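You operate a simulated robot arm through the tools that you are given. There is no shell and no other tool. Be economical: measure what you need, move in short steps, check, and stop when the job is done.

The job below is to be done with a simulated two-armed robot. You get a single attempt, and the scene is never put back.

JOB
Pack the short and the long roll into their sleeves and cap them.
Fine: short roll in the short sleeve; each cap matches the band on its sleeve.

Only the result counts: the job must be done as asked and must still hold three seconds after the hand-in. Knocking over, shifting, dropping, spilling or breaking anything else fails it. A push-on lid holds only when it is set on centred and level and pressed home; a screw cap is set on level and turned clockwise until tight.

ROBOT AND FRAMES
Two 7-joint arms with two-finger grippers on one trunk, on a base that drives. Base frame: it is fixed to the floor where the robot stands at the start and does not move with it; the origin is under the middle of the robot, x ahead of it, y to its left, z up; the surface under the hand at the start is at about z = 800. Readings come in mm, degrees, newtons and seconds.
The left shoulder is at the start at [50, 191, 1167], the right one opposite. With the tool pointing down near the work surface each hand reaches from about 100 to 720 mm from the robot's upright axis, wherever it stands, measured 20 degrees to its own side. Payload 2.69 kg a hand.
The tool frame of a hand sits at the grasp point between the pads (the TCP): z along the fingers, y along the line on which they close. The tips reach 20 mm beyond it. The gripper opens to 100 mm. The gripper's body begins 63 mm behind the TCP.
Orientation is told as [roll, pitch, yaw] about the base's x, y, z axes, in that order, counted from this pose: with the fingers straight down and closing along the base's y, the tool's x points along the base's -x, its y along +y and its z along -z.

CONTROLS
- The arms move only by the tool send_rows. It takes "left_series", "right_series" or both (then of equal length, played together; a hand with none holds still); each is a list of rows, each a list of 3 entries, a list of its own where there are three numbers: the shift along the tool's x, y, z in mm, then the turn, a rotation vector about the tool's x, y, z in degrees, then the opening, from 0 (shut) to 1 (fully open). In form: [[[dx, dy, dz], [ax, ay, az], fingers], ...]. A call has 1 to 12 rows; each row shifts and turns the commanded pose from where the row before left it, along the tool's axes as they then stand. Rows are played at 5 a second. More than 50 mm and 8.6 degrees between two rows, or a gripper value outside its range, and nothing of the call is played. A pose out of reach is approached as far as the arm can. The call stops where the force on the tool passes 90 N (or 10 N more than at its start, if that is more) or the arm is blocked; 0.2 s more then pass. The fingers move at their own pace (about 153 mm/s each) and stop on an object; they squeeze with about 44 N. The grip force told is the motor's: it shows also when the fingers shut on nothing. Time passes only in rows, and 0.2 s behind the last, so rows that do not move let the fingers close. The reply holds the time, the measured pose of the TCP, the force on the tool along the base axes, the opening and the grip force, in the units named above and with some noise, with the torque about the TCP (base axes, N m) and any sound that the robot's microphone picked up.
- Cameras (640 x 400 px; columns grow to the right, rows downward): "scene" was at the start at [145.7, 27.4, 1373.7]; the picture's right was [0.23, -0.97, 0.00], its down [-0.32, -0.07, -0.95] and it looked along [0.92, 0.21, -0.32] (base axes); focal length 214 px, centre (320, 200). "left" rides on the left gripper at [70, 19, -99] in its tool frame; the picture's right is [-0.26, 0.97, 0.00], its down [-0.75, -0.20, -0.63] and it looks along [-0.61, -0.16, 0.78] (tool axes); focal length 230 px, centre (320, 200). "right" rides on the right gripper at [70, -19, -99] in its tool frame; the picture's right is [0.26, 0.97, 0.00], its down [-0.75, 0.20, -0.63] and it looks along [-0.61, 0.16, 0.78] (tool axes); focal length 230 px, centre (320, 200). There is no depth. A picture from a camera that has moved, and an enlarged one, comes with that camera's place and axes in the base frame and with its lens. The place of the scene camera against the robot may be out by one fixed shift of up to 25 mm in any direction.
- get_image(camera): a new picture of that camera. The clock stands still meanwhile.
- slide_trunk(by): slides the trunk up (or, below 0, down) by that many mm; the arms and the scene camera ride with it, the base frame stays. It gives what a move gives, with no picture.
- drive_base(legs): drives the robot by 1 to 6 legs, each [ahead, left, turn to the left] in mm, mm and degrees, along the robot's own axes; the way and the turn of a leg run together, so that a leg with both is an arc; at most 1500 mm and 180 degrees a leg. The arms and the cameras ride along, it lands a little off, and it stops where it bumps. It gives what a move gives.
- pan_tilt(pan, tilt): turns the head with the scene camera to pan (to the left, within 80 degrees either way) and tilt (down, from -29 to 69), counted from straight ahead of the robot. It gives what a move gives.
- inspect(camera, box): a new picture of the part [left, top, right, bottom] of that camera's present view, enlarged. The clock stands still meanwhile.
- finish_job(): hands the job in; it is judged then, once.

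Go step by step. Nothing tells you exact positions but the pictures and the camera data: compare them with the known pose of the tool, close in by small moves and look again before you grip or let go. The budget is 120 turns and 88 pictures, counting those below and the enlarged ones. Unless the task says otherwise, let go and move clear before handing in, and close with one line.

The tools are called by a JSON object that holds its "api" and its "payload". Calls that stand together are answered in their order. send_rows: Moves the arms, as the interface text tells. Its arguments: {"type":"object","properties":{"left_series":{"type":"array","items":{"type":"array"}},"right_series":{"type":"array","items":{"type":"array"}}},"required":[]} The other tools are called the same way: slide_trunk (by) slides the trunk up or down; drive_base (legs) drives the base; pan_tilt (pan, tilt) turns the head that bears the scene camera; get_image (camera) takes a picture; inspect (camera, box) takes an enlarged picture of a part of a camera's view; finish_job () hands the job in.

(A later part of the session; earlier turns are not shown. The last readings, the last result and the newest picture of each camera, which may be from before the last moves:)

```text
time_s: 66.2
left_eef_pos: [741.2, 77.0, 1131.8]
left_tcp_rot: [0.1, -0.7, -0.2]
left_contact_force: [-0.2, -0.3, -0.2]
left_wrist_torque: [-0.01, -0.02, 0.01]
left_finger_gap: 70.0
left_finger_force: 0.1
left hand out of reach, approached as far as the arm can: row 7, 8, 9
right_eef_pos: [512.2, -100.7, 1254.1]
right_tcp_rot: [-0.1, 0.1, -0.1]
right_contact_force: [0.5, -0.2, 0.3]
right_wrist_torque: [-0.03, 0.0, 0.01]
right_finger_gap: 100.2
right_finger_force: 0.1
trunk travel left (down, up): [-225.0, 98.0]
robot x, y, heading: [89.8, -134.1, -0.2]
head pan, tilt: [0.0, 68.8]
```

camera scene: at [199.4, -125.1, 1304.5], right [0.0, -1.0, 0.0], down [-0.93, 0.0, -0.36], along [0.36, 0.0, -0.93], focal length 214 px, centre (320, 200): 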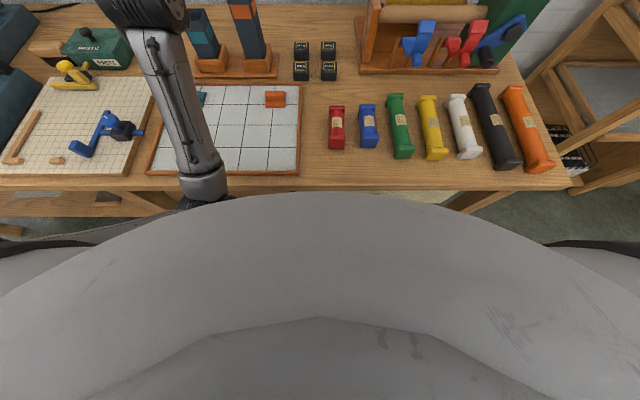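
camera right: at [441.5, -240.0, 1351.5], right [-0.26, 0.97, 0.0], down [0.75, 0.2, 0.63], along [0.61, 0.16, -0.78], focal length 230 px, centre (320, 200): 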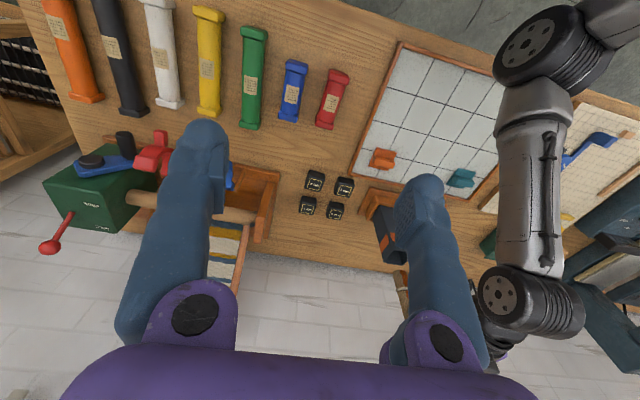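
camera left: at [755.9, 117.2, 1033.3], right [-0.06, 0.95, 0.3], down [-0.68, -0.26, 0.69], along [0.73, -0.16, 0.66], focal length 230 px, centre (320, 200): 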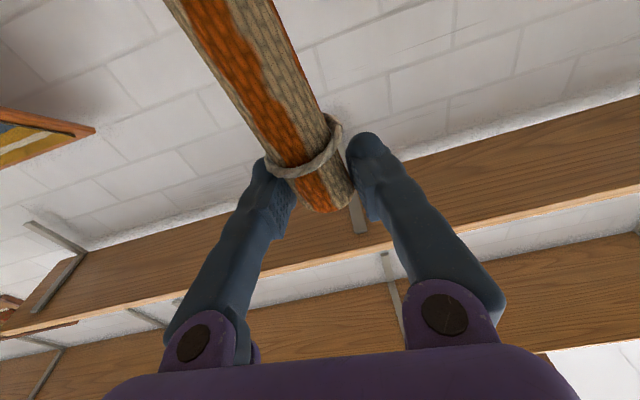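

{"api": "send_rows", "payload": {"left_series": [[[13, -17, 25], [0, 0, 0], 0.7], [[13, -17, 25], [0, 0, 0], 0.7], [[13, -17, 25], [0, 0, 0], 0.7], [[12, -17, 25], [0, 0, 0], 0.7]]}}

{"api": "send_rows", "payload": {"left_series": [[[0, 0, 0], [0, 0, 8.2], 0.7], [[0, 0, 0], [0, 0, 8.2], 0.7], [[0, 0, 0], [0, 0, 8.2], 0.7], [[0, 0, 0], [0, 0, 8.2], 0.7], [[0, 0, 0], [0, 0, 8.2], 0.7], [[0, 0, 0], [0, 0, 8.2], 0.7], [[0, 0, 0], [0, 0, 8.2], 0.7], [[0, 0, 0], [0, 0, 8.2], 0.7], [[0, 0, 0], [0, 0, 8.2], 0.7], [[0, 0, 0], [0, 0, 8.2], 0.7], [[0, 0, 0], [0, 0, 8], 0.7]]}}

{"api": "get_image", "payload": {"camera": "left"}}

```text
time_s: 67.2
left_eef_pos: [738.1, 12.2, 1028.6]
left_tcp_rot: [0.0, -0.9, -0.2]
left_contact_force: [-0.1, -0.2, 0.7]
left_wrist_torque: [-0.02, -0.01, -0.01]
left_finger_gap: 70.1
left_finger_force: 0.0
left hand out of reach, approached as far as the arm can: row 1, 2, 3, 4
right_eef_pos: [511.8, -99.3, 1253.4]
right_tcp_rot: [0.0, 0.0, -0.1]
right_contact_force: [-1.4, -0.1, -0.2]
right_wrist_torque: [-0.03, 0.02, 0.0]
right_finger_gap: 100.2
right_finger_force: 0.1
trunk travel left (down, up): [-225.0, 98.0]
robot x, y, heading: [90.4, -133.7, -0.0]
head pan, tilt: [0.0, 68.8]
```

```text
time_s: 69.6
left_eef_pos: [737.9, 13.3, 1028.3]
left_tcp_rot: [0.8, 0.2, -90.3]
left_contact_force: [-0.5, -0.5, 0.7]
left_wrist_torque: [0.01, -0.02, 0.0]
left_finger_gap: 70.0
left_finger_force: 0.1
right_eef_pos: [512.7, -99.3, 1253.5]
right_tcp_rot: [0.0, 0.0, -0.1]
right_contact_force: [0.2, 0.1, 0.9]
right_wrist_torque: [0.05, -0.01, -0.02]
right_finger_gap: 99.9
right_finger_force: 0.0
trunk travel left (down, up): [-225.0, 98.0]
robot x, y, heading: [86.3, -131.9, -0.2]
head pan, tilt: [0.0, 68.8]
```

```text
25 pictures are left
camera left: at [755.9, 82.4, 1126.9], right [0.96, -0.26, 0.01], down [-0.21, -0.75, 0.63], along [-0.16, -0.61, -0.78], focal length 230 px, centre (320, 200)
```

left: 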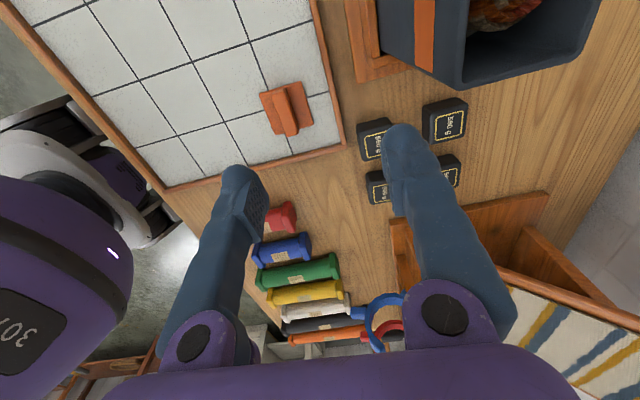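

Orange cap ridge is at about (691,-1), running along y. Move above it.

{"api": "send_rows", "payload": {"left_series": [[[-3.5, -12, 20], [0, 0, 0], 0.6], [[-3.5, -12, 20], [0, 0, 0], 0.6], [[-3.5, -12, 20], [0, 0, 0], 0.6], [[-3.5, -11, 20], [0, 0, 0], 0.6], [[0, 0, 40], [0, 0, 0], 0.6]]}}

```text
time_s: 70.8
left_eef_pos: [707.3, 0.5, 903.2]
left_tcp_rot: [0.8, 0.1, -90.2]
left_contact_force: [0.3, -0.1, -0.5]
left_wrist_torque: [-0.05, 0.03, -0.01]
left_finger_gap: 59.8
left_finger_force: 0.1
left hand out of reach, approached as far as the arm can: row 1, 2, 3
right_eef_pos: [513.0, -100.5, 1253.1]
right_tcp_rot: [0.0, 0.0, -0.1]
right_contact_force: [0.5, -0.2, 0.8]
right_wrist_torque: [0.01, 0.02, -0.01]
right_finger_gap: 100.0
right_finger_force: 0.0
trunk travel left (down, up): [-225.0, 98.0]
robot x, y, heading: [86.6, -133.8, 0.2]
head pan, tilt: [0.0, 68.8]
```

{"api": "send_rows", "payload": {"left_series": [[[0, -8, 0], [0, 0, 0], 0.6], [[0, -8, 0], [-0.8, 0, 0], 0.6], [[0, 0, 0], [0, -7.5, 0], 0.6], [[0, 0, 0], [0, -7.5, 0], 0.6], [[0, 0, 0], [0, -7.5, 0], 0.6], [[0, 0, 0], [0, -7.5, 0], 0.6]]}}

{"api": "get_image", "payload": {"camera": "left"}}

```text
time_s: 72.2
left_eef_pos: [689.2, -0.6, 903.7]
left_tcp_rot: [1.8, -30.1, -91.1]
left_contact_force: [0.5, -0.6, 0.1]
left_wrist_torque: [-0.02, 0.02, -0.01]
left_finger_gap: 59.8
left_finger_force: 0.1
right_eef_pos: [512.1, -99.9, 1253.5]
right_tcp_rot: [0.0, -0.2, -0.2]
right_contact_force: [0.0, 0.1, -0.4]
right_wrist_torque: [0.01, -0.01, 0.04]
right_finger_gap: 99.9
right_finger_force: 0.1
trunk travel left (down, up): [-225.0, 98.0]
robot x, y, heading: [91.8, -131.5, 0.2]
head pan, tilt: [0.0, 68.8]
```

```text
24 pictures are left
camera left: at [708.3, 109.7, 953.5], right [0.96, -0.23, 0.16], down [-0.23, -0.33, 0.92], along [-0.16, -0.92, -0.37], focal length 230 px, centre (320, 200)
```

left: 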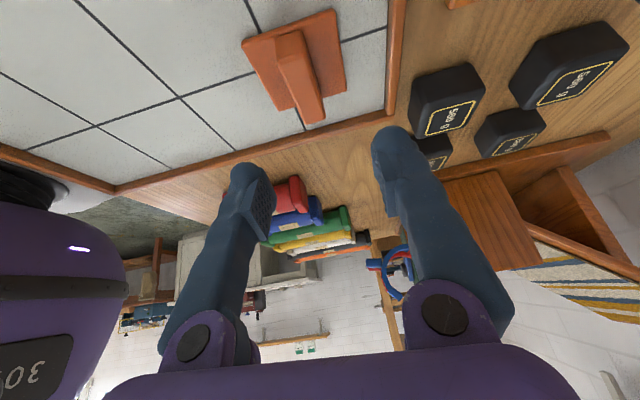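

The cap is a plate with a ridge, well seen. Straighten the small roll error and descend vertically onto the ridge, feeling for contact.

{"api": "send_rows", "payload": {"left_series": [[[0, 1, 0], [1.6, 0, 0], 0.6], [[9, 0, 15.6], [0, 0, 0], 0.6], [[9, 0, 15.6], [0, 0, 0], 0.6], [[8, 0, 13.9], [0, 0, 0], 0.6], [[2, 0, 3.5], [0, 0, 0], 0.6]]}}

{"api": "get_image", "payload": {"camera": "left"}}

```text
time_s: 73.4
left_eef_pos: [690.8, -0.4, 846.4]
left_tcp_rot: [0.3, -29.9, -91.1]
left_contact_force: [-1.0, 0.3, -0.1]
left_wrist_torque: [0.0, -0.03, -0.01]
left_finger_gap: 59.9
left_finger_force: 0.1
right_eef_pos: [512.5, -100.7, 1253.8]
right_tcp_rot: [-0.1, -0.1, -0.1]
right_contact_force: [-0.2, -0.1, 0.3]
right_wrist_torque: [-0.02, -0.01, 0.04]
right_finger_gap: 100.3
right_finger_force: 0.0
trunk travel left (down, up): [-225.0, 98.0]
robot x, y, heading: [88.1, -132.9, -0.0]
head pan, tilt: [0.0, 68.8]
```

```text
23 pictures are left
camera left: at [712.0, 108.8, 897.7], right [0.96, -0.24, 0.13], down [-0.21, -0.33, 0.92], along [-0.18, -0.91, -0.37], focal length 230 px, centre (320, 200)
```

left: 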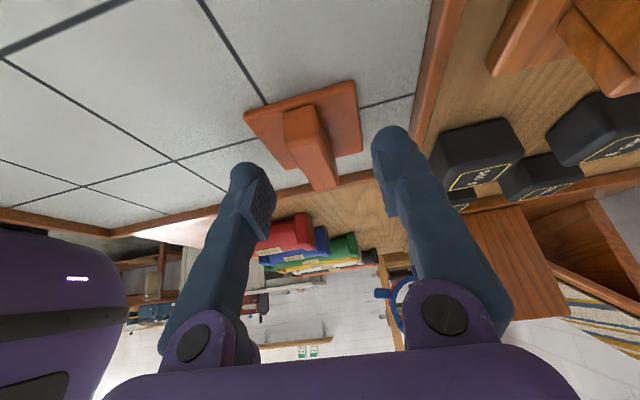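

Fingers straddle the ridge. Lower a little and close.

{"api": "send_rows", "payload": {"left_series": [[[1.5, 0, 2.6], [0, 0, 0], 0.6], [[0, 0, 0], [0, 0, 0], 0.3], [[0, 0, 0], [0, 0, 0], 0.05], [[0, 0, 0], [0, 0, 0], 0.05], [[0, 0, 0], [0, 0, 0], 0.05]]}}

{"api": "get_image", "payload": {"camera": "left"}}

```text
time_s: 74.6
left_eef_pos: [690.9, -0.5, 844.6]
left_tcp_rot: [0.2, -29.9, -91.0]
left_contact_force: [-0.2, -0.4, -0.7]
left_wrist_torque: [-0.01, 0.03, -0.03]
left_finger_gap: 15.4
left_finger_force: 41.2
right_eef_pos: [512.0, -100.8, 1253.5]
right_tcp_rot: [-0.1, -0.1, -0.1]
right_contact_force: [-0.3, 0.4, -0.4]
right_wrist_torque: [-0.03, 0.02, 0.0]
right_finger_gap: 99.8
right_finger_force: 0.1
trunk travel left (down, up): [-225.0, 98.0]
robot x, y, heading: [88.5, -128.9, -0.1]
head pan, tilt: [0.0, 68.8]
```

```text
22 pictures are left
camera left: at [711.8, 109.3, 894.6], right [0.96, -0.24, 0.13], down [-0.21, -0.33, 0.92], along [-0.18, -0.91, -0.37], focal length 230 px, centre (320, 200)
```

left: 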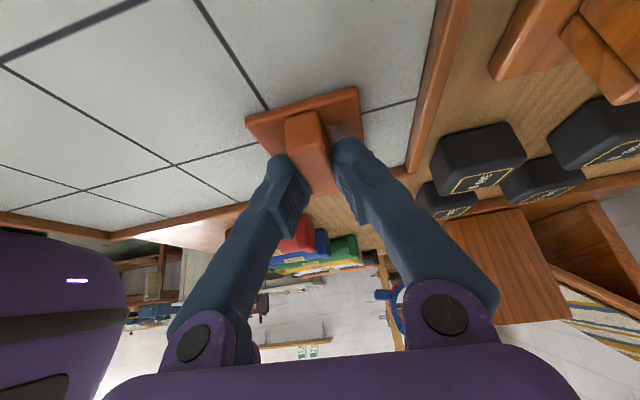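

Gripped (15 mm ridge). Lift it and check.

{"api": "send_rows", "payload": {"left_series": [[[-5, 0, -8.7], [0, 0, 0], 0.05], [[-15, 0, -26], [0, 0, 0], 0.05], [[-20, 0, -34.6], [0, 0, 0], 0.05], [[-20, 0, -34.6], [0, 0, 0], 0.05]]}}

{"api": "get_image", "payload": {"camera": "left"}}

```text
time_s: 75.6
left_eef_pos: [691.7, 0.6, 963.6]
left_tcp_rot: [0.1, -30.0, -91.0]
left_contact_force: [-0.2, 0.2, -0.3]
left_wrist_torque: [0.0, 0.0, -0.02]
left_finger_gap: 15.4
left_finger_force: 41.3
right_eef_pos: [513.3, -100.2, 1253.0]
right_tcp_rot: [0.0, -0.2, 0.0]
right_contact_force: [-1.2, -0.3, 0.0]
right_wrist_torque: [0.05, -0.06, 0.01]
right_finger_gap: 99.9
right_finger_force: 0.0
trunk travel left (down, up): [-225.0, 98.0]
robot x, y, heading: [84.4, -134.2, 0.0]
head pan, tilt: [0.0, 68.8]
```

```text
21 pictures are left
camera left: at [711.7, 109.4, 1014.8], right [0.96, -0.24, 0.13], down [-0.21, -0.33, 0.92], along [-0.18, -0.91, -0.37], focal length 230 px, centre (320, 200)
```

left: 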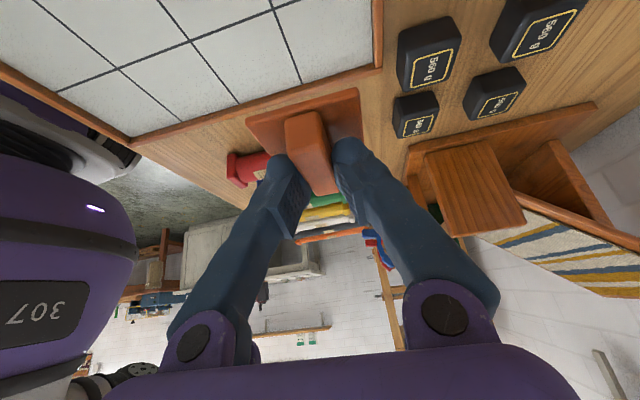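

The cap sits centred under the TCP. Raise, then turn about the vertical so the hand faces ahead with the cap kept level.

{"api": "send_rows", "payload": {"left_series": [[[-23, 0, -40], [0, 0, 0], 0.05], [[-23, 0, -40], [0, 0, 0], 0.05], [[-23, 0, -40], [0, 0, 0], 0.05]]}}

{"api": "send_rows", "payload": {"left_series": [[[0, 0, 0], [-4.13, 0, -7.16], 0.05], [[0, 0, 0], [-4.13, 0, -7.16], 0.05], [[0, 0, 0], [-4.13, 0, -7.16], 0.05], [[0, 0, 0], [-4.13, 0, -7.16], 0.05], [[0, 0, 0], [-4.13, 0, -7.16], 0.05], [[0, 0, 0], [-4.13, 0, -7.16], 0.05], [[0, 0, 0], [-4.13, 0, -7.16], 0.05], [[0, 0, 0], [-4.13, 0, -7.16], 0.05], [[0, 0, 0], [-4.13, 0, -7.16], 0.05], [[0, 0, 0], [-4.13, 0, -7.16], 0.05], [[0, 0, 0], [-4.13, 0, -7.16], 0.05], [[0, 0, 0], [0, 0, 0], 0.05]]}}

```text
time_s: 76.4
left_eef_pos: [686.0, -0.2, 1103.1]
left_tcp_rot: [0.4, -29.9, -91.1]
left_contact_force: [-0.6, -1.2, -0.1]
left_wrist_torque: [0.02, 0.0, -0.02]
left_finger_gap: 15.4
left_finger_force: 41.8
right_eef_pos: [510.7, -100.8, 1254.5]
right_tcp_rot: [0.0, -0.1, -0.1]
right_contact_force: [0.4, 0.9, 0.5]
right_wrist_torque: [-0.01, -0.05, -0.03]
right_finger_gap: 100.1
right_finger_force: 0.2
trunk travel left (down, up): [-225.0, 98.0]
robot x, y, heading: [87.8, -131.5, -0.2]
head pan, tilt: [0.0, 68.8]
```

```text
time_s: 79.0
left_eef_pos: [690.3, 1.7, 1102.3]
left_tcp_rot: [0.1, -30.1, 0.1]
left_contact_force: [0.4, 0.4, 0.1]
left_wrist_torque: [-0.02, 0.01, -0.04]
left_finger_gap: 15.4
left_finger_force: 41.4
right_eef_pos: [512.0, -100.5, 1252.1]
right_tcp_rot: [0.0, -0.1, 0.0]
right_contact_force: [0.2, 0.8, 0.5]
right_wrist_torque: [0.02, 0.01, -0.02]
right_finger_gap: 100.0
right_finger_force: 0.1
trunk travel left (down, up): [-225.0, 98.0]
robot x, y, heading: [89.8, -130.2, -0.2]
head pan, tilt: [0.0, 68.8]
```

Pose is good. Move over the tall sleeve at a safe height.

{"api": "send_rows", "payload": {"left_series": [[[-33, 16, 19.1], [0, 0, 0], 0.05], [[-33, 16, 19.1], [0, 0, 0], 0.05], [[-33, 16, 19.1], [0, 0, 0], 0.05], [[-33, 16, 19.1], [0, 0, 0], 0.05], [[0, 0, 0], [0, 0, 0], 0.05]]}}

{"api": "inspect", "payload": {"camera": "right", "box": [290, 190, 430, 290]}}

```text
time_s: 80.2
left_eef_pos: [843.4, 64.8, 1102.2]
left_tcp_rot: [0.1, -30.1, -0.1]
left_contact_force: [0.3, 0.6, 0.1]
left_wrist_torque: [0.0, -0.04, 0.0]
left_finger_gap: 15.2
left_finger_force: 41.8
right_eef_pos: [511.9, -100.4, 1253.6]
right_tcp_rot: [0.0, -0.1, -0.2]
right_contact_force: [0.2, 0.7, -0.1]
right_wrist_torque: [-0.02, 0.04, 0.0]
right_finger_gap: 100.1
right_finger_force: 0.0
trunk travel left (down, up): [-225.0, 98.0]
robot x, y, heading: [88.7, -131.8, -0.0]
head pan, tilt: [0.0, 68.8]
```

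```text
4.00 times, centred on (360, 240) of right
camera zoom: at [441.9, -119.9, 1352.3], right [-0.26, 0.97, 0.0], down [0.75, 0.2, 0.63], along [0.61, 0.16, -0.78], focal length 920 px, centre (160, 40)
```

zoom: 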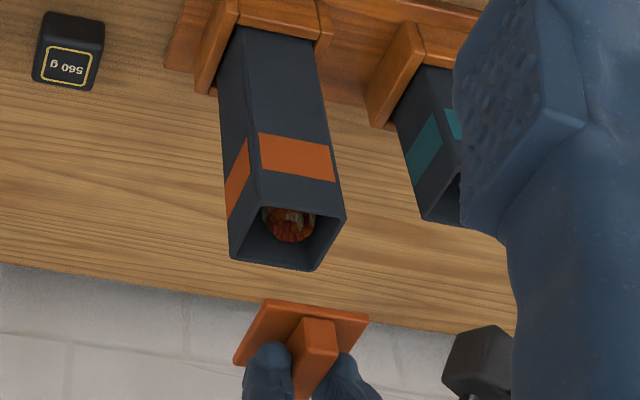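

Cap and mouth line up within ~1–2 mm, with matching yaw. Lower to just above the rim and check.

{"api": "send_rows", "payload": {"left_series": [[[8, 0, 13.9], [0, 0, 0], 0.05], [[8, 0, 13.9], [0, 0, 0], 0.05], [[7, 0, 12.1], [0, 0, 0], 0.05], [[3, 0, 5.2], [0, 0, 0], 0.05], [[0, 0, 0], [0, 0, 0], 0.05]]}}

{"api": "inspect", "payload": {"camera": "right", "box": [310, 200, 390, 260]}}

```text
time_s: 81.4
left_eef_pos: [843.6, 63.6, 1051.4]
left_tcp_rot: [0.1, -30.2, -0.2]
left_contact_force: [0.7, 0.1, -0.2]
left_wrist_torque: [-0.03, 0.0, 0.01]
left_finger_gap: 15.1
left_finger_force: 40.7
right_eef_pos: [512.0, -100.0, 1253.4]
right_tcp_rot: [0.2, -0.1, -0.1]
right_contact_force: [-0.7, -0.7, -0.2]
right_wrist_torque: [-0.02, -0.04, -0.02]
right_finger_gap: 99.9
right_finger_force: 0.0
trunk travel left (down, up): [-225.0, 98.0]
robot x, y, heading: [90.3, -130.4, 0.1]
head pan, tilt: [0.0, 68.8]
```

```text
6.67 times, centred on (350, 230) of right
camera zoom: at [442.1, -120.0, 1352.2], right [-0.26, 0.97, 0.0], down [0.75, 0.2, 0.63], along [0.61, 0.16, -0.78], focal length 1534 px, centre (120, 0)
```

zoom: 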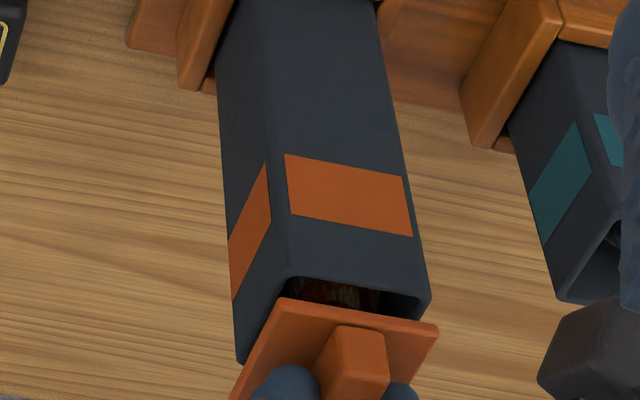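

Close. To settle the fore-aft alignment I'll move the right hand to view the sleeve from the side.

{"api": "send_rows", "payload": {"right_series": [[[-25, -37.5, 0], [0, 0, 0], 1], [[-25, -37.5, 0], [0, 0, 0], 1], [[-25, -37.5, 0], [0, 0, 0], 1], [[-25, -37.5, 0], [0, 0, 0], 1], [[0, 0, 0], [0, 0, -8], 1], [[0, 0, 0], [0, 0, -8], 1], [[0, 0, 0], [0, 0, -8], 1], [[0, 0, 0], [0, 0, -8], 1], [[0, 0, 0], [0, 0, -8], 1], [[0, 0, 0], [0, 0, 0], 1]]}}

{"api": "inspect", "payload": {"camera": "right", "box": [270, 210, 370, 290]}}

```text
time_s: 83.6
left_eef_pos: [842.7, 63.6, 1051.0]
left_tcp_rot: [0.0, -30.1, -0.1]
left_contact_force: [0.1, 0.3, 0.1]
left_wrist_torque: [0.01, -0.04, -0.02]
left_finger_gap: 15.6
left_finger_force: 41.6
right_eef_pos: [612.3, -249.8, 1253.3]
right_tcp_rot: [0.0, 0.0, 39.9]
right_contact_force: [0.3, 0.2, 0.0]
right_wrist_torque: [0.0, 0.0, -0.02]
right_finger_gap: 99.9
right_finger_force: 0.1
trunk travel left (down, up): [-225.0, 98.0]
robot x, y, heading: [89.7, -132.3, 0.0]
head pan, tilt: [0.0, 68.8]
```

```text
5.00 times, centred on (320, 250) of right
camera zoom: at [569.8, -310.0, 1351.8], right [-0.82, 0.57, 0.0], down [0.45, 0.64, 0.63], along [0.36, 0.52, -0.78], focal length 1150 px, centre (320, -50)
```

zoom: 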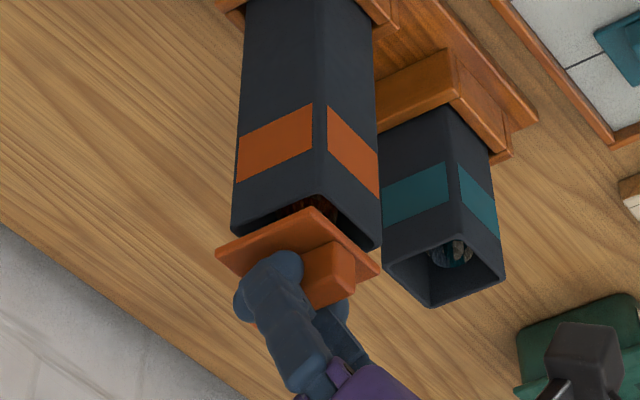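

Side view indicates the cap is ~3.5 mm too far ahead and ~1 mm off in y. Correct and lower to contact.

{"api": "send_rows", "payload": {"left_series": [[[3, 1.2, -1.7], [0, 0, 0], 0.05], [[1.5, 0, 2.6], [0, 0, 0], 0.05], [[1, 0, 1.7], [0, 0, 0], 0.05], [[1, 0, 1.7], [0, 0, 0], 0.05], [[0, 0, 0], [0, 0, 0], 0.05]]}}

{"api": "inspect", "payload": {"camera": "right", "box": [280, 220, 360, 280]}}

```text
time_s: 84.8
left_eef_pos: [839.9, 66.2, 1042.9]
left_tcp_rot: [0.0, -30.1, 0.1]
left_contact_force: [0.5, 0.3, -0.2]
left_wrist_torque: [0.02, 0.0, 0.03]
left_finger_gap: 15.4
left_finger_force: 41.0
right_eef_pos: [611.8, -251.0, 1254.0]
right_tcp_rot: [0.0, -0.1, 39.8]
right_contact_force: [-0.3, 0.4, -1.1]
right_wrist_torque: [0.01, 0.03, -0.01]
right_finger_gap: 100.1
right_finger_force: 0.1
trunk travel left (down, up): [-225.0, 98.0]
robot x, y, heading: [89.2, -130.6, -0.3]
head pan, tilt: [0.0, 68.8]
```

```text
6.67 times, centred on (320, 250) of right
camera zoom: at [569.6, -309.8, 1351.8], right [-0.82, 0.58, 0.0], down [0.45, 0.63, 0.63], along [0.36, 0.52, -0.78], focal length 1534 px, centre (320, -133)
```

zoom: 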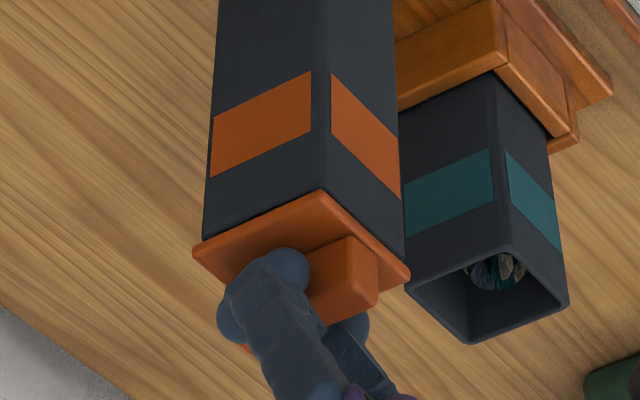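

Very well aligned now, just above the rim. Press down in small steps.

{"api": "send_rows", "payload": {"left_series": [[[1.3, 0.3, 2.2], [0, 0, 0], 0.05], [[1, 0, 1.7], [0, 0, 0], 0.05], [[1, 0, 1.7], [0, 0, 0], 0.05], [[1, 0, 1.7], [0, 0, 0], 0.05], [[0, 0, 0], [0, 0, 0], 0.05]]}}

```text
time_s: 86.0
left_eef_pos: [837.5, 63.7, 1040.6]
left_tcp_rot: [0.2, -30.8, -0.1]
left_contact_force: [2.4, 2.4, 26.5]
left_wrist_torque: [0.03, 0.12, -0.02]
left_finger_gap: 15.3
left_finger_force: 41.4
right_eef_pos: [608.8, -249.7, 1254.6]
right_tcp_rot: [-0.1, -0.1, 39.9]
right_contact_force: [-0.2, -0.2, 0.3]
right_wrist_torque: [0.0, -0.02, 0.0]
right_finger_gap: 99.9
right_finger_force: 0.1
trunk travel left (down, up): [-225.0, 98.0]
robot x, y, heading: [88.6, -129.0, -0.2]
head pan, tilt: [0.0, 68.8]
```

Contact at 26 N. Press further.

{"api": "send_rows", "payload": {"left_series": [[[1.5, 0, 2.6], [0, 0, 0], 0.05], [[1.5, 0, 2.6], [0, 0, 0], 0.05], [[1.5, 0, 2.6], [0, 0, 0], 0.05], [[0, 0, 0], [0, 0, 0], 0.05]]}}

{"api": "inspect", "payload": {"camera": "right", "box": [280, 220, 360, 280]}}

```text
time_s: 87.0
left_eef_pos: [837.5, 64.1, 1040.7]
left_tcp_rot: [0.1, -31.7, -0.3]
left_contact_force: [4.1, 2.5, 42.9]
left_wrist_torque: [0.06, 0.14, 0.02]
left_finger_gap: 15.2
left_finger_force: 40.6
right_eef_pos: [607.3, -250.3, 1255.4]
right_tcp_rot: [-0.1, -0.3, 39.9]
right_contact_force: [-0.8, -0.1, -0.4]
right_wrist_torque: [0.02, 0.01, -0.02]
right_finger_gap: 99.9
right_finger_force: 0.0
trunk travel left (down, up): [-225.0, 98.0]
robot x, y, heading: [91.1, -131.9, -0.1]
head pan, tilt: [0.0, 68.8]
```

```text
6.67 times, centred on (320, 250) of right
camera zoom: at [564.4, -310.9, 1354.2], right [-0.82, 0.58, 0.0], down [0.44, 0.63, 0.63], along [0.37, 0.52, -0.77], focal length 1534 px, centre (320, -133)
```

zoom: 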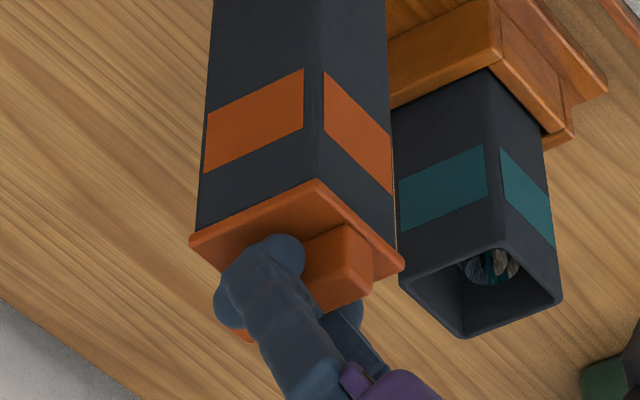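

It looks flush and centred, but no click yet. Press harder, keeping the pitch level.

{"api": "send_rows", "payload": {"left_series": [[[2, 0, 3.5], [0, 0.6, 0], 0.05], [[2, 0, 3.5], [0, 0.6, 0], 0.05], [[2, 0, 3.5], [0, 0.6, 0], 0.05], [[2, 0, 3.5], [0, 0.6, 0], 0.05], [[0, 0, 0], [0, 0, 0], 0.05]]}}

```text
time_s: 88.2
left_eef_pos: [839.1, 63.8, 1031.9]
left_tcp_rot: [0.0, -30.2, -0.2]
left_contact_force: [2.0, 7.3, 58.9]
left_wrist_torque: [0.2, -0.5, 0.06]
left_finger_gap: 15.1
left_finger_force: 41.6
right_eef_pos: [605.0, -251.7, 1256.4]
right_tcp_rot: [-0.2, -0.4, 39.9]
right_contact_force: [0.0, 0.3, -0.3]
right_wrist_torque: [-0.02, 0.03, 0.04]
right_finger_gap: 100.1
right_finger_force: 0.0
trunk travel left (down, up): [-225.0, 98.0]
robot x, y, heading: [87.9, -136.7, 0.2]
head pan, tilt: [0.0, 68.8]
```

It moved down 9 mm under ~59 N; look whether the cap went home or the fingers slid.

{"api": "inspect", "payload": {"camera": "right", "box": [280, 220, 360, 280]}}

```text
6.67 times, centred on (320, 250) of right
camera zoom: at [562.1, -310.8, 1355.3], right [-0.82, 0.58, -0.01], down [0.44, 0.63, 0.63], along [0.37, 0.52, -0.77], focal length 1534 px, centre (320, -133)
```

zoom: 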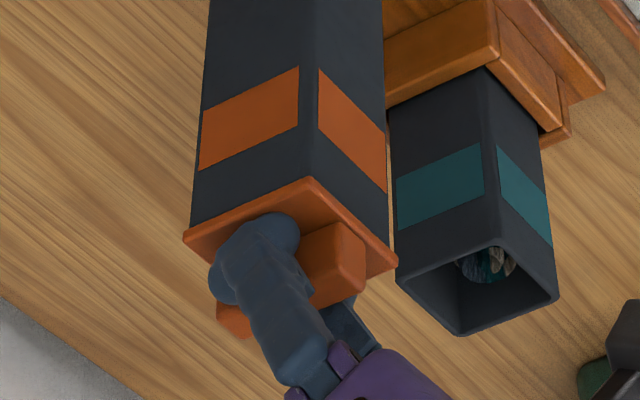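

The fingers slid to the plate, and the cap itself crept ~1.5 mm lower. Press on with the tips against the plate.

{"api": "send_rows", "payload": {"left_series": [[[2, 0, 3.5], [0, 0.4, 0], 0.05], [[2, 0, 3.5], [0, 0.4, 0], 0.05], [[2, 0, 3.5], [0, 0.4, 0], 0.05], [[0, 0, 0], [0, 0, 0], 0.05]]}}

{"api": "inspect", "payload": {"camera": "right", "box": [280, 220, 360, 280]}}

```text
time_s: 89.2
left_eef_pos: [837.2, 62.2, 1032.4]
left_tcp_rot: [0.0, -30.2, -0.3]
left_contact_force: [2.3, 8.2, 80.6]
left_wrist_torque: [0.14, -0.22, 0.01]
left_finger_gap: 15.1
left_finger_force: 40.8
right_eef_pos: [602.2, -252.2, 1258.6]
right_tcp_rot: [-0.2, -0.7, 39.9]
right_contact_force: [0.2, 0.1, 0.9]
right_wrist_torque: [0.01, 0.02, -0.01]
right_finger_gap: 100.0
right_finger_force: 0.1
trunk travel left (down, up): [-225.0, 98.0]
robot x, y, heading: [86.2, -131.8, -0.2]
head pan, tilt: [0.0, 68.8]
```

```text
6.67 times, centred on (320, 250) of right
camera zoom: at [559.2, -311.4, 1356.5], right [-0.82, 0.58, -0.01], down [0.44, 0.63, 0.64], along [0.37, 0.52, -0.77], focal length 1534 px, centre (320, -133)
```

zoom: 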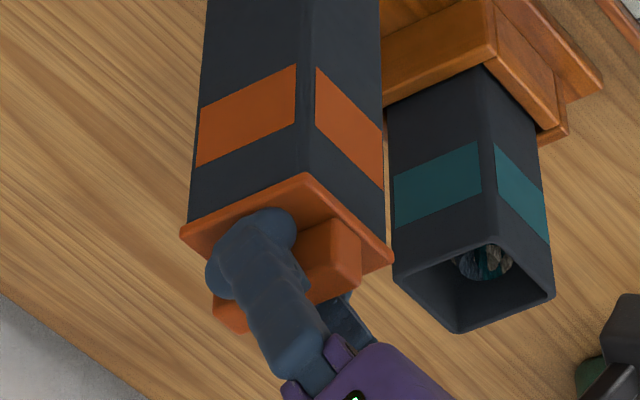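

Solid at 80 N with no further travel: seated. Relieve the load, open, and lift away.

{"api": "send_rows", "payload": {"left_series": [[[-5, 0, -8.66], [0, -1.2, 0], 0.05], [[-5, 0, -8.66], [0, -1.2, 0], 0.05], [[-5, 0, -8.66], [0, -1.1, 0], 0.05], [[0, 0, 0], [0, 0, 0], 0.4], [[0, 0, 0], [0, 0, 0], 0.5]]}}

{"api": "send_rows", "payload": {"left_series": [[[-10, 0, -17.3], [0, 0, 0], 0.5], [[-20, 0, -34.6], [0, 0, 0], 0.5], [[-20, 0, -34.6], [0, 0, 0], 0.5], [[0, 0, 0], [0, 0, 0], 0.5]]}}

{"api": "inspect", "payload": {"camera": "right", "box": [280, 220, 360, 280]}}

```text
time_s: 90.4
left_eef_pos: [837.1, 64.8, 1035.2]
left_tcp_rot: [0.1, -30.6, -0.1]
left_contact_force: [0.1, -0.3, 25.7]
left_wrist_torque: [-0.09, 0.03, 0.01]
left_finger_gap: 40.4
left_finger_force: 0.1
right_eef_pos: [609.3, -250.4, 1254.1]
right_tcp_rot: [-0.1, -0.1, 40.0]
right_contact_force: [-0.6, 1.0, 0.3]
right_wrist_torque: [0.01, -0.02, 0.02]
right_finger_gap: 100.1
right_finger_force: 0.0
trunk travel left (down, up): [-225.0, 98.0]
robot x, y, heading: [87.5, -130.8, 0.2]
head pan, tilt: [0.0, 68.8]
```

```text
time_s: 91.4
left_eef_pos: [840.5, 65.4, 1127.9]
left_tcp_rot: [0.1, -30.0, -0.1]
left_contact_force: [0.8, 0.4, -0.3]
left_wrist_torque: [0.0, 0.02, -0.01]
left_finger_gap: 50.3
left_finger_force: 0.1
right_eef_pos: [611.3, -250.4, 1252.1]
right_tcp_rot: [0.0, -0.1, 39.9]
right_contact_force: [0.2, 0.1, -0.8]
right_wrist_torque: [0.02, 0.02, 0.0]
right_finger_gap: 100.0
right_finger_force: 0.0
trunk travel left (down, up): [-225.0, 98.0]
robot x, y, heading: [90.5, -130.1, 0.0]
head pan, tilt: [0.0, 68.8]
heard: snap
```

```text
6.67 times, centred on (320, 250) of right
camera zoom: at [569.8, -309.7, 1351.7], right [-0.82, 0.58, 0.0], down [0.45, 0.63, 0.63], along [0.36, 0.52, -0.78], focal length 1534 px, centre (320, -133)
```

zoom: 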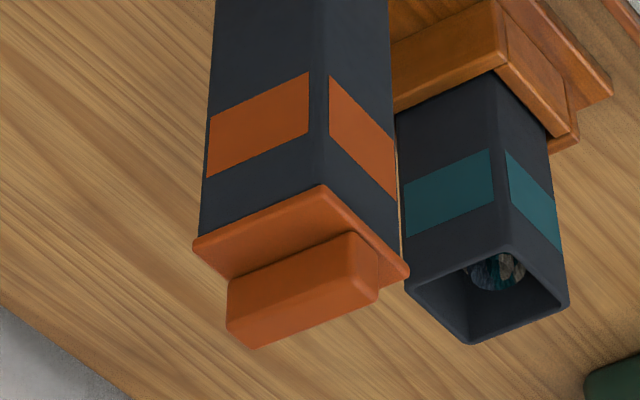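

Snap heard: the orange cap is on. Back off, turn the hand as for picking, then drive left for the teal cap.

{"api": "send_rows", "payload": {"left_series": [[[33, 0, -19.1], [0, 0, 0], 0.6], [[33, 0, -19.1], [0, 0, 0], 0.6], [[33, 0, -19.1], [0, 0, 0], 0.6], [[33, 0, -19.1], [0, 0, 0], 0.6]]}}

{"api": "send_rows", "payload": {"left_series": [[[0, 0, 0], [4.13, 0, 7.16], 0.6], [[0, 0, 0], [4.13, 0, 7.16], 0.6], [[0, 0, 0], [4.13, 0, 7.16], 0.6], [[0, 0, 0], [4.13, 0, 7.16], 0.6], [[0, 0, 0], [4.13, 0, 7.16], 0.6], [[0, 0, 0], [4.13, 0, 7.16], 0.6], [[0, 0, 0], [4.13, 0, 7.16], 0.6], [[0, 0, 0], [4.13, 0, 7.16], 0.6], [[0, 0, 0], [4.13, 0, 7.16], 0.6], [[0, 0, 0], [4.13, 0, 7.16], 0.6], [[0, 0, 0], [4, 0, 6.9], 0.6], [[0, 0, 0], [0, 0, 0], 0.6]]}}

{"api": "drive_base", "payload": {"legs": [[0, 140, 0]]}}

```text
time_s: 92.4
left_eef_pos: [685.6, 66.5, 1126.0]
left_tcp_rot: [0.3, -30.0, -0.1]
left_contact_force: [-0.7, -0.4, -0.1]
left_wrist_torque: [0.0, 0.0, 0.01]
left_finger_gap: 60.2
left_finger_force: 0.0
right_eef_pos: [611.6, -250.1, 1253.5]
right_tcp_rot: [0.1, -0.1, 39.9]
right_contact_force: [0.0, -0.8, 0.1]
right_wrist_torque: [-0.01, 0.02, -0.04]
right_finger_gap: 100.0
right_finger_force: 0.0
trunk travel left (down, up): [-225.0, 98.0]
robot x, y, heading: [89.2, -133.5, -0.1]
head pan, tilt: [0.0, 68.8]
```

```text
time_s: 95.0
left_eef_pos: [687.3, 65.8, 1128.2]
left_tcp_rot: [0.0, -29.9, -90.9]
left_contact_force: [-0.1, 1.3, -0.7]
left_wrist_torque: [-0.01, 0.02, -0.01]
left_finger_gap: 60.3
left_finger_force: 0.1
right_eef_pos: [612.2, -249.1, 1252.8]
right_tcp_rot: [0.0, 0.0, 39.9]
right_contact_force: [-0.4, -0.1, 0.4]
right_wrist_torque: [0.0, 0.0, 0.04]
right_finger_gap: 100.1
right_finger_force: 0.0
trunk travel left (down, up): [-225.0, 98.0]
robot x, y, heading: [87.7, -130.3, -0.0]
head pan, tilt: [0.0, 68.8]
```

```text
time_s: 96.9
left_eef_pos: [687.1, 207.8, 1128.4]
left_tcp_rot: [0.0, -30.0, -90.7]
left_contact_force: [-0.7, 0.1, 0.7]
left_wrist_torque: [0.01, 0.01, -0.03]
left_finger_gap: 59.8
left_finger_force: 0.1
right_eef_pos: [611.3, -107.9, 1252.6]
right_tcp_rot: [0.1, -0.1, 39.9]
right_contact_force: [-0.5, 0.7, 0.2]
right_wrist_torque: [-0.01, 0.03, -0.01]
right_finger_gap: 99.9
right_finger_force: 0.0
trunk travel left (down, up): [-225.0, 98.0]
robot x, y, heading: [87.7, 16.1, -0.3]
head pan, tilt: [0.0, 68.8]
```

Now go above the teal cap and look.

{"api": "send_rows", "payload": {"left_series": [[[23, 1.3, 29.7], [0, 0, 0], 0.6], [[23, 1.3, 29.7], [0, 0, 0], 0.6], [[23, 1.3, 29.7], [0, 0, 0], 0.6], [[23, 1.3, 29.7], [0, 0, 0], 0.6], [[23, 1.3, 29.7], [0, 0, 0], 0.6], [[23, 1.5, 29.7], [0, 0, 0], 0.6]]}}

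{"api": "get_image", "payload": {"camera": "left"}}

```text
time_s: 98.3
left_eef_pos: [696.0, 238.1, 902.8]
left_tcp_rot: [0.1, -29.9, -90.7]
left_contact_force: [1.3, -0.6, -0.7]
left_wrist_torque: [-0.03, -0.03, 0.01]
left_finger_gap: 60.0
left_finger_force: 0.1
right_eef_pos: [613.1, -108.6, 1252.7]
right_tcp_rot: [0.0, 0.1, 39.9]
right_contact_force: [0.3, 0.0, -0.6]
right_wrist_torque: [0.0, -0.01, 0.01]
right_finger_gap: 100.1
right_finger_force: 0.0
trunk travel left (down, up): [-225.0, 98.0]
robot x, y, heading: [91.4, 9.0, -0.5]
head pan, tilt: [0.0, 68.8]
```

```text
12 pictures are left
camera left: at [716.1, 347.6, 954.3], right [0.96, -0.24, 0.13], down [-0.21, -0.33, 0.92], along [-0.17, -0.91, -0.37], focal length 230 px, centre (320, 200)
```

left: 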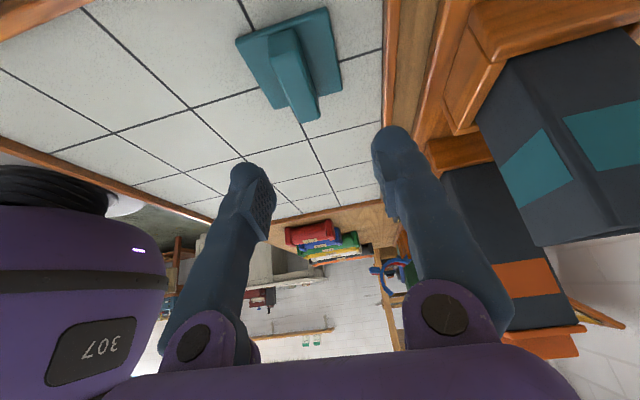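

Teal cap centre is at about (692.5,238), aligned with the hand. Descend, this time a bit deeper on the ridge, and grip.

{"api": "send_rows", "payload": {"left_series": [[[10, -3.5, 17.3], [0, 0, 0], 0.6], [[10, 0, 17.3], [0, 0, 0], 0.6], [[8, 0, 13.9], [0, 0, 0], 0.6], [[3, 0, 5.2], [0, 0, 0], 0.6], [[1, 0, 1.7], [0, 0, 0], 0.6], [[0, 0, 0], [0, 0, 0], 0.6]]}}

{"api": "get_image", "payload": {"camera": "left"}}

```text
time_s: 99.7
left_eef_pos: [692.2, 235.9, 840.2]
left_tcp_rot: [0.1, -29.9, -90.7]
left_contact_force: [-0.4, -0.1, 0.7]
left_wrist_torque: [0.01, 0.0, 0.02]
left_finger_gap: 60.0
left_finger_force: 0.1
right_eef_pos: [611.8, -108.6, 1253.8]
right_tcp_rot: [0.0, -0.1, 39.9]
right_contact_force: [0.2, -0.3, -0.2]
right_wrist_torque: [-0.02, -0.01, -0.02]
right_finger_gap: 100.1
right_finger_force: 0.1
trunk travel left (down, up): [-225.0, 98.0]
robot x, y, heading: [89.9, 10.3, -0.1]
head pan, tilt: [0.0, 68.8]
```

```text
11 pictures are left
camera left: at [713.1, 345.8, 891.0], right [0.96, -0.23, 0.13], down [-0.21, -0.33, 0.92], along [-0.17, -0.91, -0.37], focal length 230 px, centre (320, 200)
```

left: 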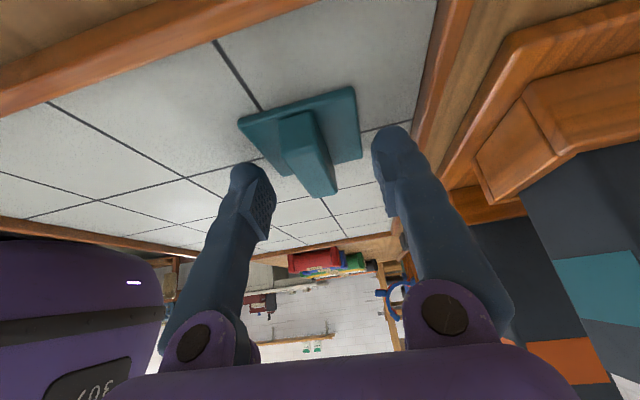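

{"api": "send_rows", "payload": {"left_series": [[[2.4, -1, 0.3], [0, 0, 0], 0.6], [[0, 0, 0], [0, 0, 0], 0.3], [[0, 0, 0], [0, 0, 0], 0.05], [[0, 0, 0], [0, 0, 0], 0.05], [[0, 0, 0], [0, 0, 0], 0.05], [[-5, 0, -8.7], [0, 0, 0], 0.05], [[-15, 0, -26], [0, 0, 0], 0.05], [[-20, 0, -34.6], [0, 0, 0], 0.05], [[-20, 0, -34.6], [0, 0, 0], 0.05]]}}

{"api": "get_image", "payload": {"camera": "left"}}

```text
time_s: 101.7
left_eef_pos: [692.8, 240.5, 960.3]
left_tcp_rot: [0.1, -29.8, -90.7]
left_contact_force: [-0.8, 1.2, -0.5]
left_wrist_torque: [0.01, -0.01, 0.0]
left_finger_gap: 15.2
left_finger_force: 40.8
right_eef_pos: [611.7, -109.0, 1253.4]
right_tcp_rot: [0.0, -0.1, 39.9]
right_contact_force: [-0.1, 0.1, -0.1]
right_wrist_torque: [0.02, 0.0, 0.03]
right_finger_gap: 100.2
right_finger_force: 0.0
trunk travel left (down, up): [-225.0, 98.0]
robot x, y, heading: [91.8, 9.3, -0.3]
head pan, tilt: [0.0, 68.8]
```

```text
10 pictures are left
camera left: at [713.0, 348.7, 1011.1], right [0.96, -0.23, 0.13], down [-0.21, -0.33, 0.92], along [-0.17, -0.91, -0.37], focal length 230 px, centre (320, 200)
```

left: 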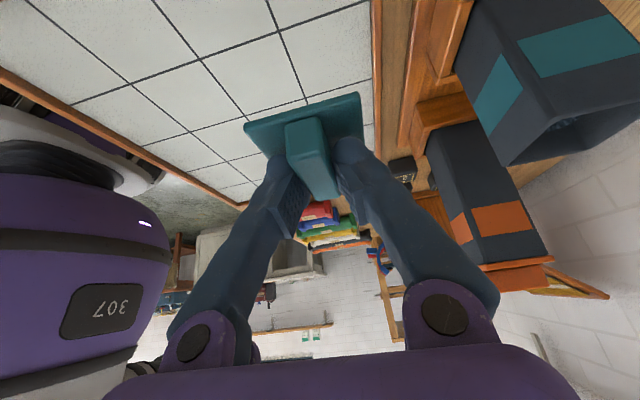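

Teal cap held squarely. Raise, and turn about the vertical to face ahead.

{"api": "send_rows", "payload": {"left_series": [[[-20, 0, -34.6], [0, 0, 0], 0.05], [[-20, 0, -34.6], [0, 0, 0], 0.05], [[-15, 0, -26], [0, 0, 0], 0.05]]}}

{"api": "send_rows", "payload": {"left_series": [[[0, 0, 0], [-4.13, 0, -7.16], 0.05], [[0, 0, 0], [-4.13, 0, -7.16], 0.05], [[0, 0, 0], [-4.13, 0, -7.16], 0.05], [[0, 0, 0], [-4.13, 0, -7.16], 0.05], [[0, 0, 0], [-4.13, 0, -7.16], 0.05], [[0, 0, 0], [-4.13, 0, -7.16], 0.05], [[0, 0, 0], [-4.13, 0, -7.16], 0.05], [[0, 0, 0], [-4.13, 0, -7.16], 0.05], [[0, 0, 0], [-4.13, 0, -7.16], 0.05], [[0, 0, 0], [-4.13, 0, -7.16], 0.05], [[0, 0, 0], [-4, 0, -6.9], 0.05], [[0, 0, 0], [0, 0, 0], 0.05]]}}

```text
time_s: 102.5
left_eef_pos: [692.6, 240.9, 1070.3]
left_tcp_rot: [0.0, -29.9, -90.7]
left_contact_force: [0.4, 0.1, -0.5]
left_wrist_torque: [0.04, 0.0, 0.0]
left_finger_gap: 15.3
left_finger_force: 41.9
right_eef_pos: [611.2, -109.4, 1253.4]
right_tcp_rot: [0.0, -0.1, 40.0]
right_contact_force: [-0.7, 0.3, -0.7]
right_wrist_torque: [0.02, 0.0, 0.04]
right_finger_gap: 100.1
right_finger_force: 0.1
trunk travel left (down, up): [-225.0, 98.0]
robot x, y, heading: [89.9, 9.9, -0.2]
head pan, tilt: [0.0, 68.8]
```

```text
time_s: 105.1
left_eef_pos: [692.0, 239.1, 1068.8]
left_tcp_rot: [0.1, -30.2, 0.0]
left_contact_force: [-0.3, -0.1, 0.5]
left_wrist_torque: [0.01, -0.02, -0.02]
left_finger_gap: 15.3
left_finger_force: 41.2
right_eef_pos: [611.7, -107.8, 1252.9]
right_tcp_rot: [-0.1, -0.1, 39.9]
right_contact_force: [0.0, -0.4, 0.2]
right_wrist_torque: [0.02, -0.01, 0.0]
right_finger_gap: 100.0
right_finger_force: 0.0
trunk travel left (down, up): [-225.0, 98.0]
robot x, y, heading: [90.7, 10.2, -0.1]
head pan, tilt: [0.0, 68.8]
```

{"api": "send_rows", "payload": {"left_series": [[[-32, -9.1, 18.4], [0, 0, 0], 0.05], [[-32, -9.1, 18.4], [0, 0, 0], 0.05], [[-32, -9.1, 18.4], [0, 0, 0], 0.05], [[-31.7, -9.1, 18.6], [0, 0, 0], 0.05], [[9.8, 0, 16.9], [0, 0, 0], 0.05], [[9.8, 0, 16.9], [0, 0, 0], 0.05], [[9.8, 0, 16.9], [0, 0, 0], 0.05], [[9.8, 0, 16.9], [0, 0, 0], 0.05], [[0, 0, 0], [0, 0, 0], 0.05]]}}

{"api": "inspect", "payload": {"camera": "right", "box": [270, 190, 390, 280]}}

```text
time_s: 107.1
left_eef_pos: [837.3, 203.5, 991.6]
left_tcp_rot: [0.1, -30.0, -0.1]
left_contact_force: [1.3, 0.1, 0.9]
left_wrist_torque: [0.01, 0.01, -0.09]
left_finger_gap: 15.1
left_finger_force: 41.5
right_eef_pos: [611.2, -108.4, 1254.1]
right_tcp_rot: [0.0, -0.1, 39.9]
right_contact_force: [-0.2, 0.0, -0.1]
right_wrist_torque: [0.02, 0.01, 0.03]
right_finger_gap: 99.9
right_finger_force: 0.1
trunk travel left (down, up): [-225.0, 98.0]
robot x, y, heading: [84.9, 7.8, 0.0]
head pan, tilt: [0.0, 68.8]
```

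```text
4.44 times, centred on (330, 235) of right
camera zoom: at [569.7, -168.6, 1351.9], right [-0.82, 0.58, 0.0], down [0.45, 0.63, 0.63], along [0.36, 0.52, -0.78], focal length 1022 px, centre (276, 44)
```

zoom: 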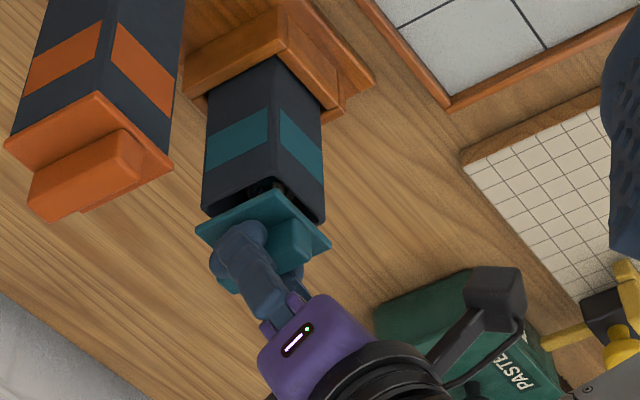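

Looks well aligned. Lower to near the rim and compare overhangs.

{"api": "send_rows", "payload": {"left_series": [[[3, 0, 5.2], [0, 0, 0], 0.05], [[2, 0, 3.5], [0, 0, 0], 0.05], [[0, 0, 0], [0, 0, 0], 0.05]]}}

{"api": "inspect", "payload": {"camera": "right", "box": [285, 205, 365, 265]}}

```text
time_s: 107.9
left_eef_pos: [838.8, 202.2, 982.2]
left_tcp_rot: [0.1, -30.0, -0.1]
left_contact_force: [-0.3, 0.2, 0.7]
left_wrist_torque: [0.01, 0.06, -0.03]
left_finger_gap: 15.1
left_finger_force: 41.6
right_eef_pos: [611.3, -108.3, 1253.0]
right_tcp_rot: [0.0, -0.1, 39.9]
right_contact_force: [0.2, -0.1, 0.2]
right_wrist_torque: [-0.02, 0.01, 0.0]
right_finger_gap: 99.9
right_finger_force: 0.0
trunk travel left (down, up): [-225.0, 98.0]
robot x, y, heading: [90.1, 12.6, -0.3]
head pan, tilt: [0.0, 68.8]
```

```text
6.67 times, centred on (325, 235) of right
camera zoom: at [569.8, -168.6, 1351.8], right [-0.82, 0.58, 0.0], down [0.45, 0.63, 0.63], along [0.36, 0.52, -0.78], focal length 1534 px, centre (287, -33)
```

zoom: 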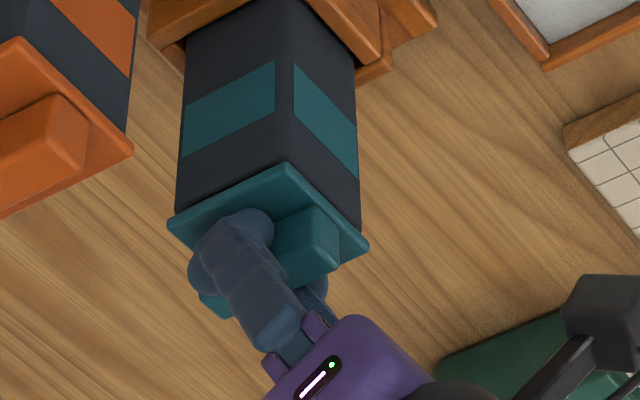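

Overhangs are even (8 vs 9 px). Small nudge (+1.5 x, +1.5 y), then press down progressively.

{"api": "send_rows", "payload": {"left_series": [[[-1.3, 1.5, 0.75], [0, 0, 0], 0.05], [[1.5, 0, 2.6], [0, 0, 0], 0.05], [[1.5, 0, 2.6], [0, 0, 0], 0.05], [[1.5, 0, 2.6], [0, 0, 0], 0.05], [[1.5, 0, 2.6], [0, 0, 0], 0.05], [[0, 0, 0], [0, 0, 0], 0.05]]}}

{"api": "inspect", "payload": {"camera": "right", "box": [285, 205, 365, 265]}}

```text
time_s: 109.3
left_eef_pos: [838.6, 202.7, 977.7]
left_tcp_rot: [0.2, -30.9, -0.2]
left_contact_force: [4.5, 1.5, 30.9]
left_wrist_torque: [0.0, 0.17, 0.0]
left_finger_gap: 14.9
left_finger_force: 41.4
right_eef_pos: [607.8, -109.0, 1256.2]
right_tcp_rot: [-0.1, -0.2, 39.9]
right_contact_force: [-0.1, 0.1, -0.4]
right_wrist_torque: [-0.02, 0.03, 0.02]
right_finger_gap: 99.9
right_finger_force: 0.0
trunk travel left (down, up): [-225.0, 98.0]
robot x, y, heading: [87.5, 10.6, -0.1]
head pan, tilt: [0.0, 68.8]
heard: snap
```

```text
6.67 times, centred on (325, 235) of right
camera zoom: at [566.3, -169.5, 1353.6], right [-0.82, 0.58, 0.0], down [0.45, 0.63, 0.63], along [0.37, 0.52, -0.77], focal length 1534 px, centre (287, -33)
```

zoom: 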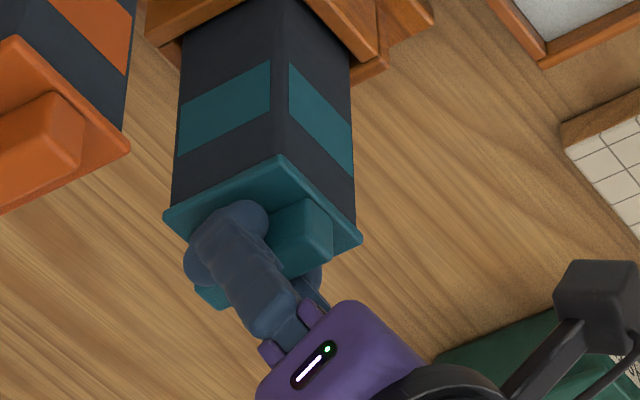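

Snap heard for the teal cap. A little more pressure to be sure, then relieve, open and lift.

{"api": "send_rows", "payload": {"left_series": [[[1.5, 0, 2.6], [0, 0.3, 0], 0.05], [[1.5, 0, 2.6], [0, 0.3, 0], 0.05], [[0, 0, 0], [0, 0, 0], 0.05], [[-3, 0, -5.2], [0, -0.6, 0], 0.05], [[-2.5, 0, -4.3], [0, 0, 0], 0.05], [[0, 0, 0], [0, 0, 0], 0.4], [[0, 0, 0], [0, 0, 0], 0.5]]}}

{"api": "send_rows", "payload": {"left_series": [[[-10, 0, -17.3], [0, 0, 0], 0.5], [[-20, 0, -34.6], [0, 0, 0], 0.5], [[-20, 0, -34.6], [0, 0, 0], 0.5], [[-20, 0, -34.6], [0, 0, 0], 0.5]]}}

{"api": "inspect", "payload": {"camera": "right", "box": [245, 180, 365, 270]}}

```text
time_s: 110.9
left_eef_pos: [839.5, 204.5, 974.6]
left_tcp_rot: [0.1, -30.0, -0.1]
left_contact_force: [-1.3, -0.5, 15.1]
left_wrist_torque: [-0.46, 0.01, 0.03]
left_finger_gap: 49.5
left_finger_force: 0.1
right_eef_pos: [609.3, -108.2, 1253.1]
right_tcp_rot: [-0.1, -0.3, 39.9]
right_contact_force: [0.3, 0.6, -0.8]
right_wrist_torque: [0.01, -0.02, 0.02]
right_finger_gap: 99.9
right_finger_force: 0.1
trunk travel left (down, up): [-225.0, 98.0]
robot x, y, heading: [89.9, 8.8, -0.0]
head pan, tilt: [0.0, 68.8]
```

```text
time_s: 111.9
left_eef_pos: [840.1, 204.1, 1114.4]
left_tcp_rot: [0.2, -30.0, -0.2]
left_contact_force: [0.0, 0.7, 0.2]
left_wrist_torque: [-0.01, -0.05, -0.02]
left_finger_gap: 50.0
left_finger_force: 0.0
right_eef_pos: [612.3, -109.4, 1253.1]
right_tcp_rot: [-0.1, 0.0, 39.9]
right_contact_force: [0.8, 0.4, 0.5]
right_wrist_torque: [-0.02, 0.0, 0.0]
right_finger_gap: 99.9
right_finger_force: 0.0
trunk travel left (down, up): [-225.0, 98.0]
robot x, y, heading: [89.6, 5.4, -0.2]
head pan, tilt: [0.0, 68.8]
```

```text
4.44 times, centred on (305, 225) of right
camera zoom: at [569.0, -169.1, 1352.1], right [-0.82, 0.58, 0.0], down [0.45, 0.63, 0.63], along [0.36, 0.52, -0.78], focal length 1022 px, centre (387, 89)
```

zoom: 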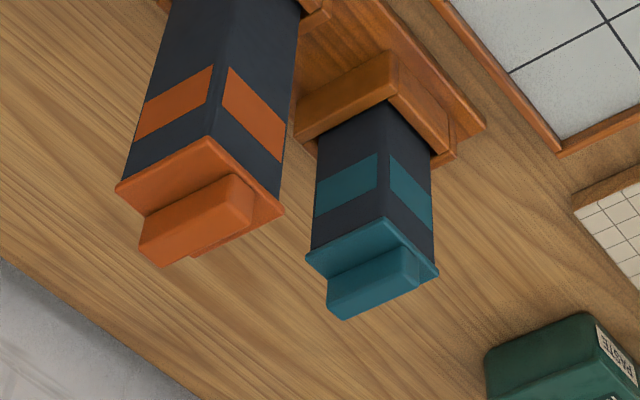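

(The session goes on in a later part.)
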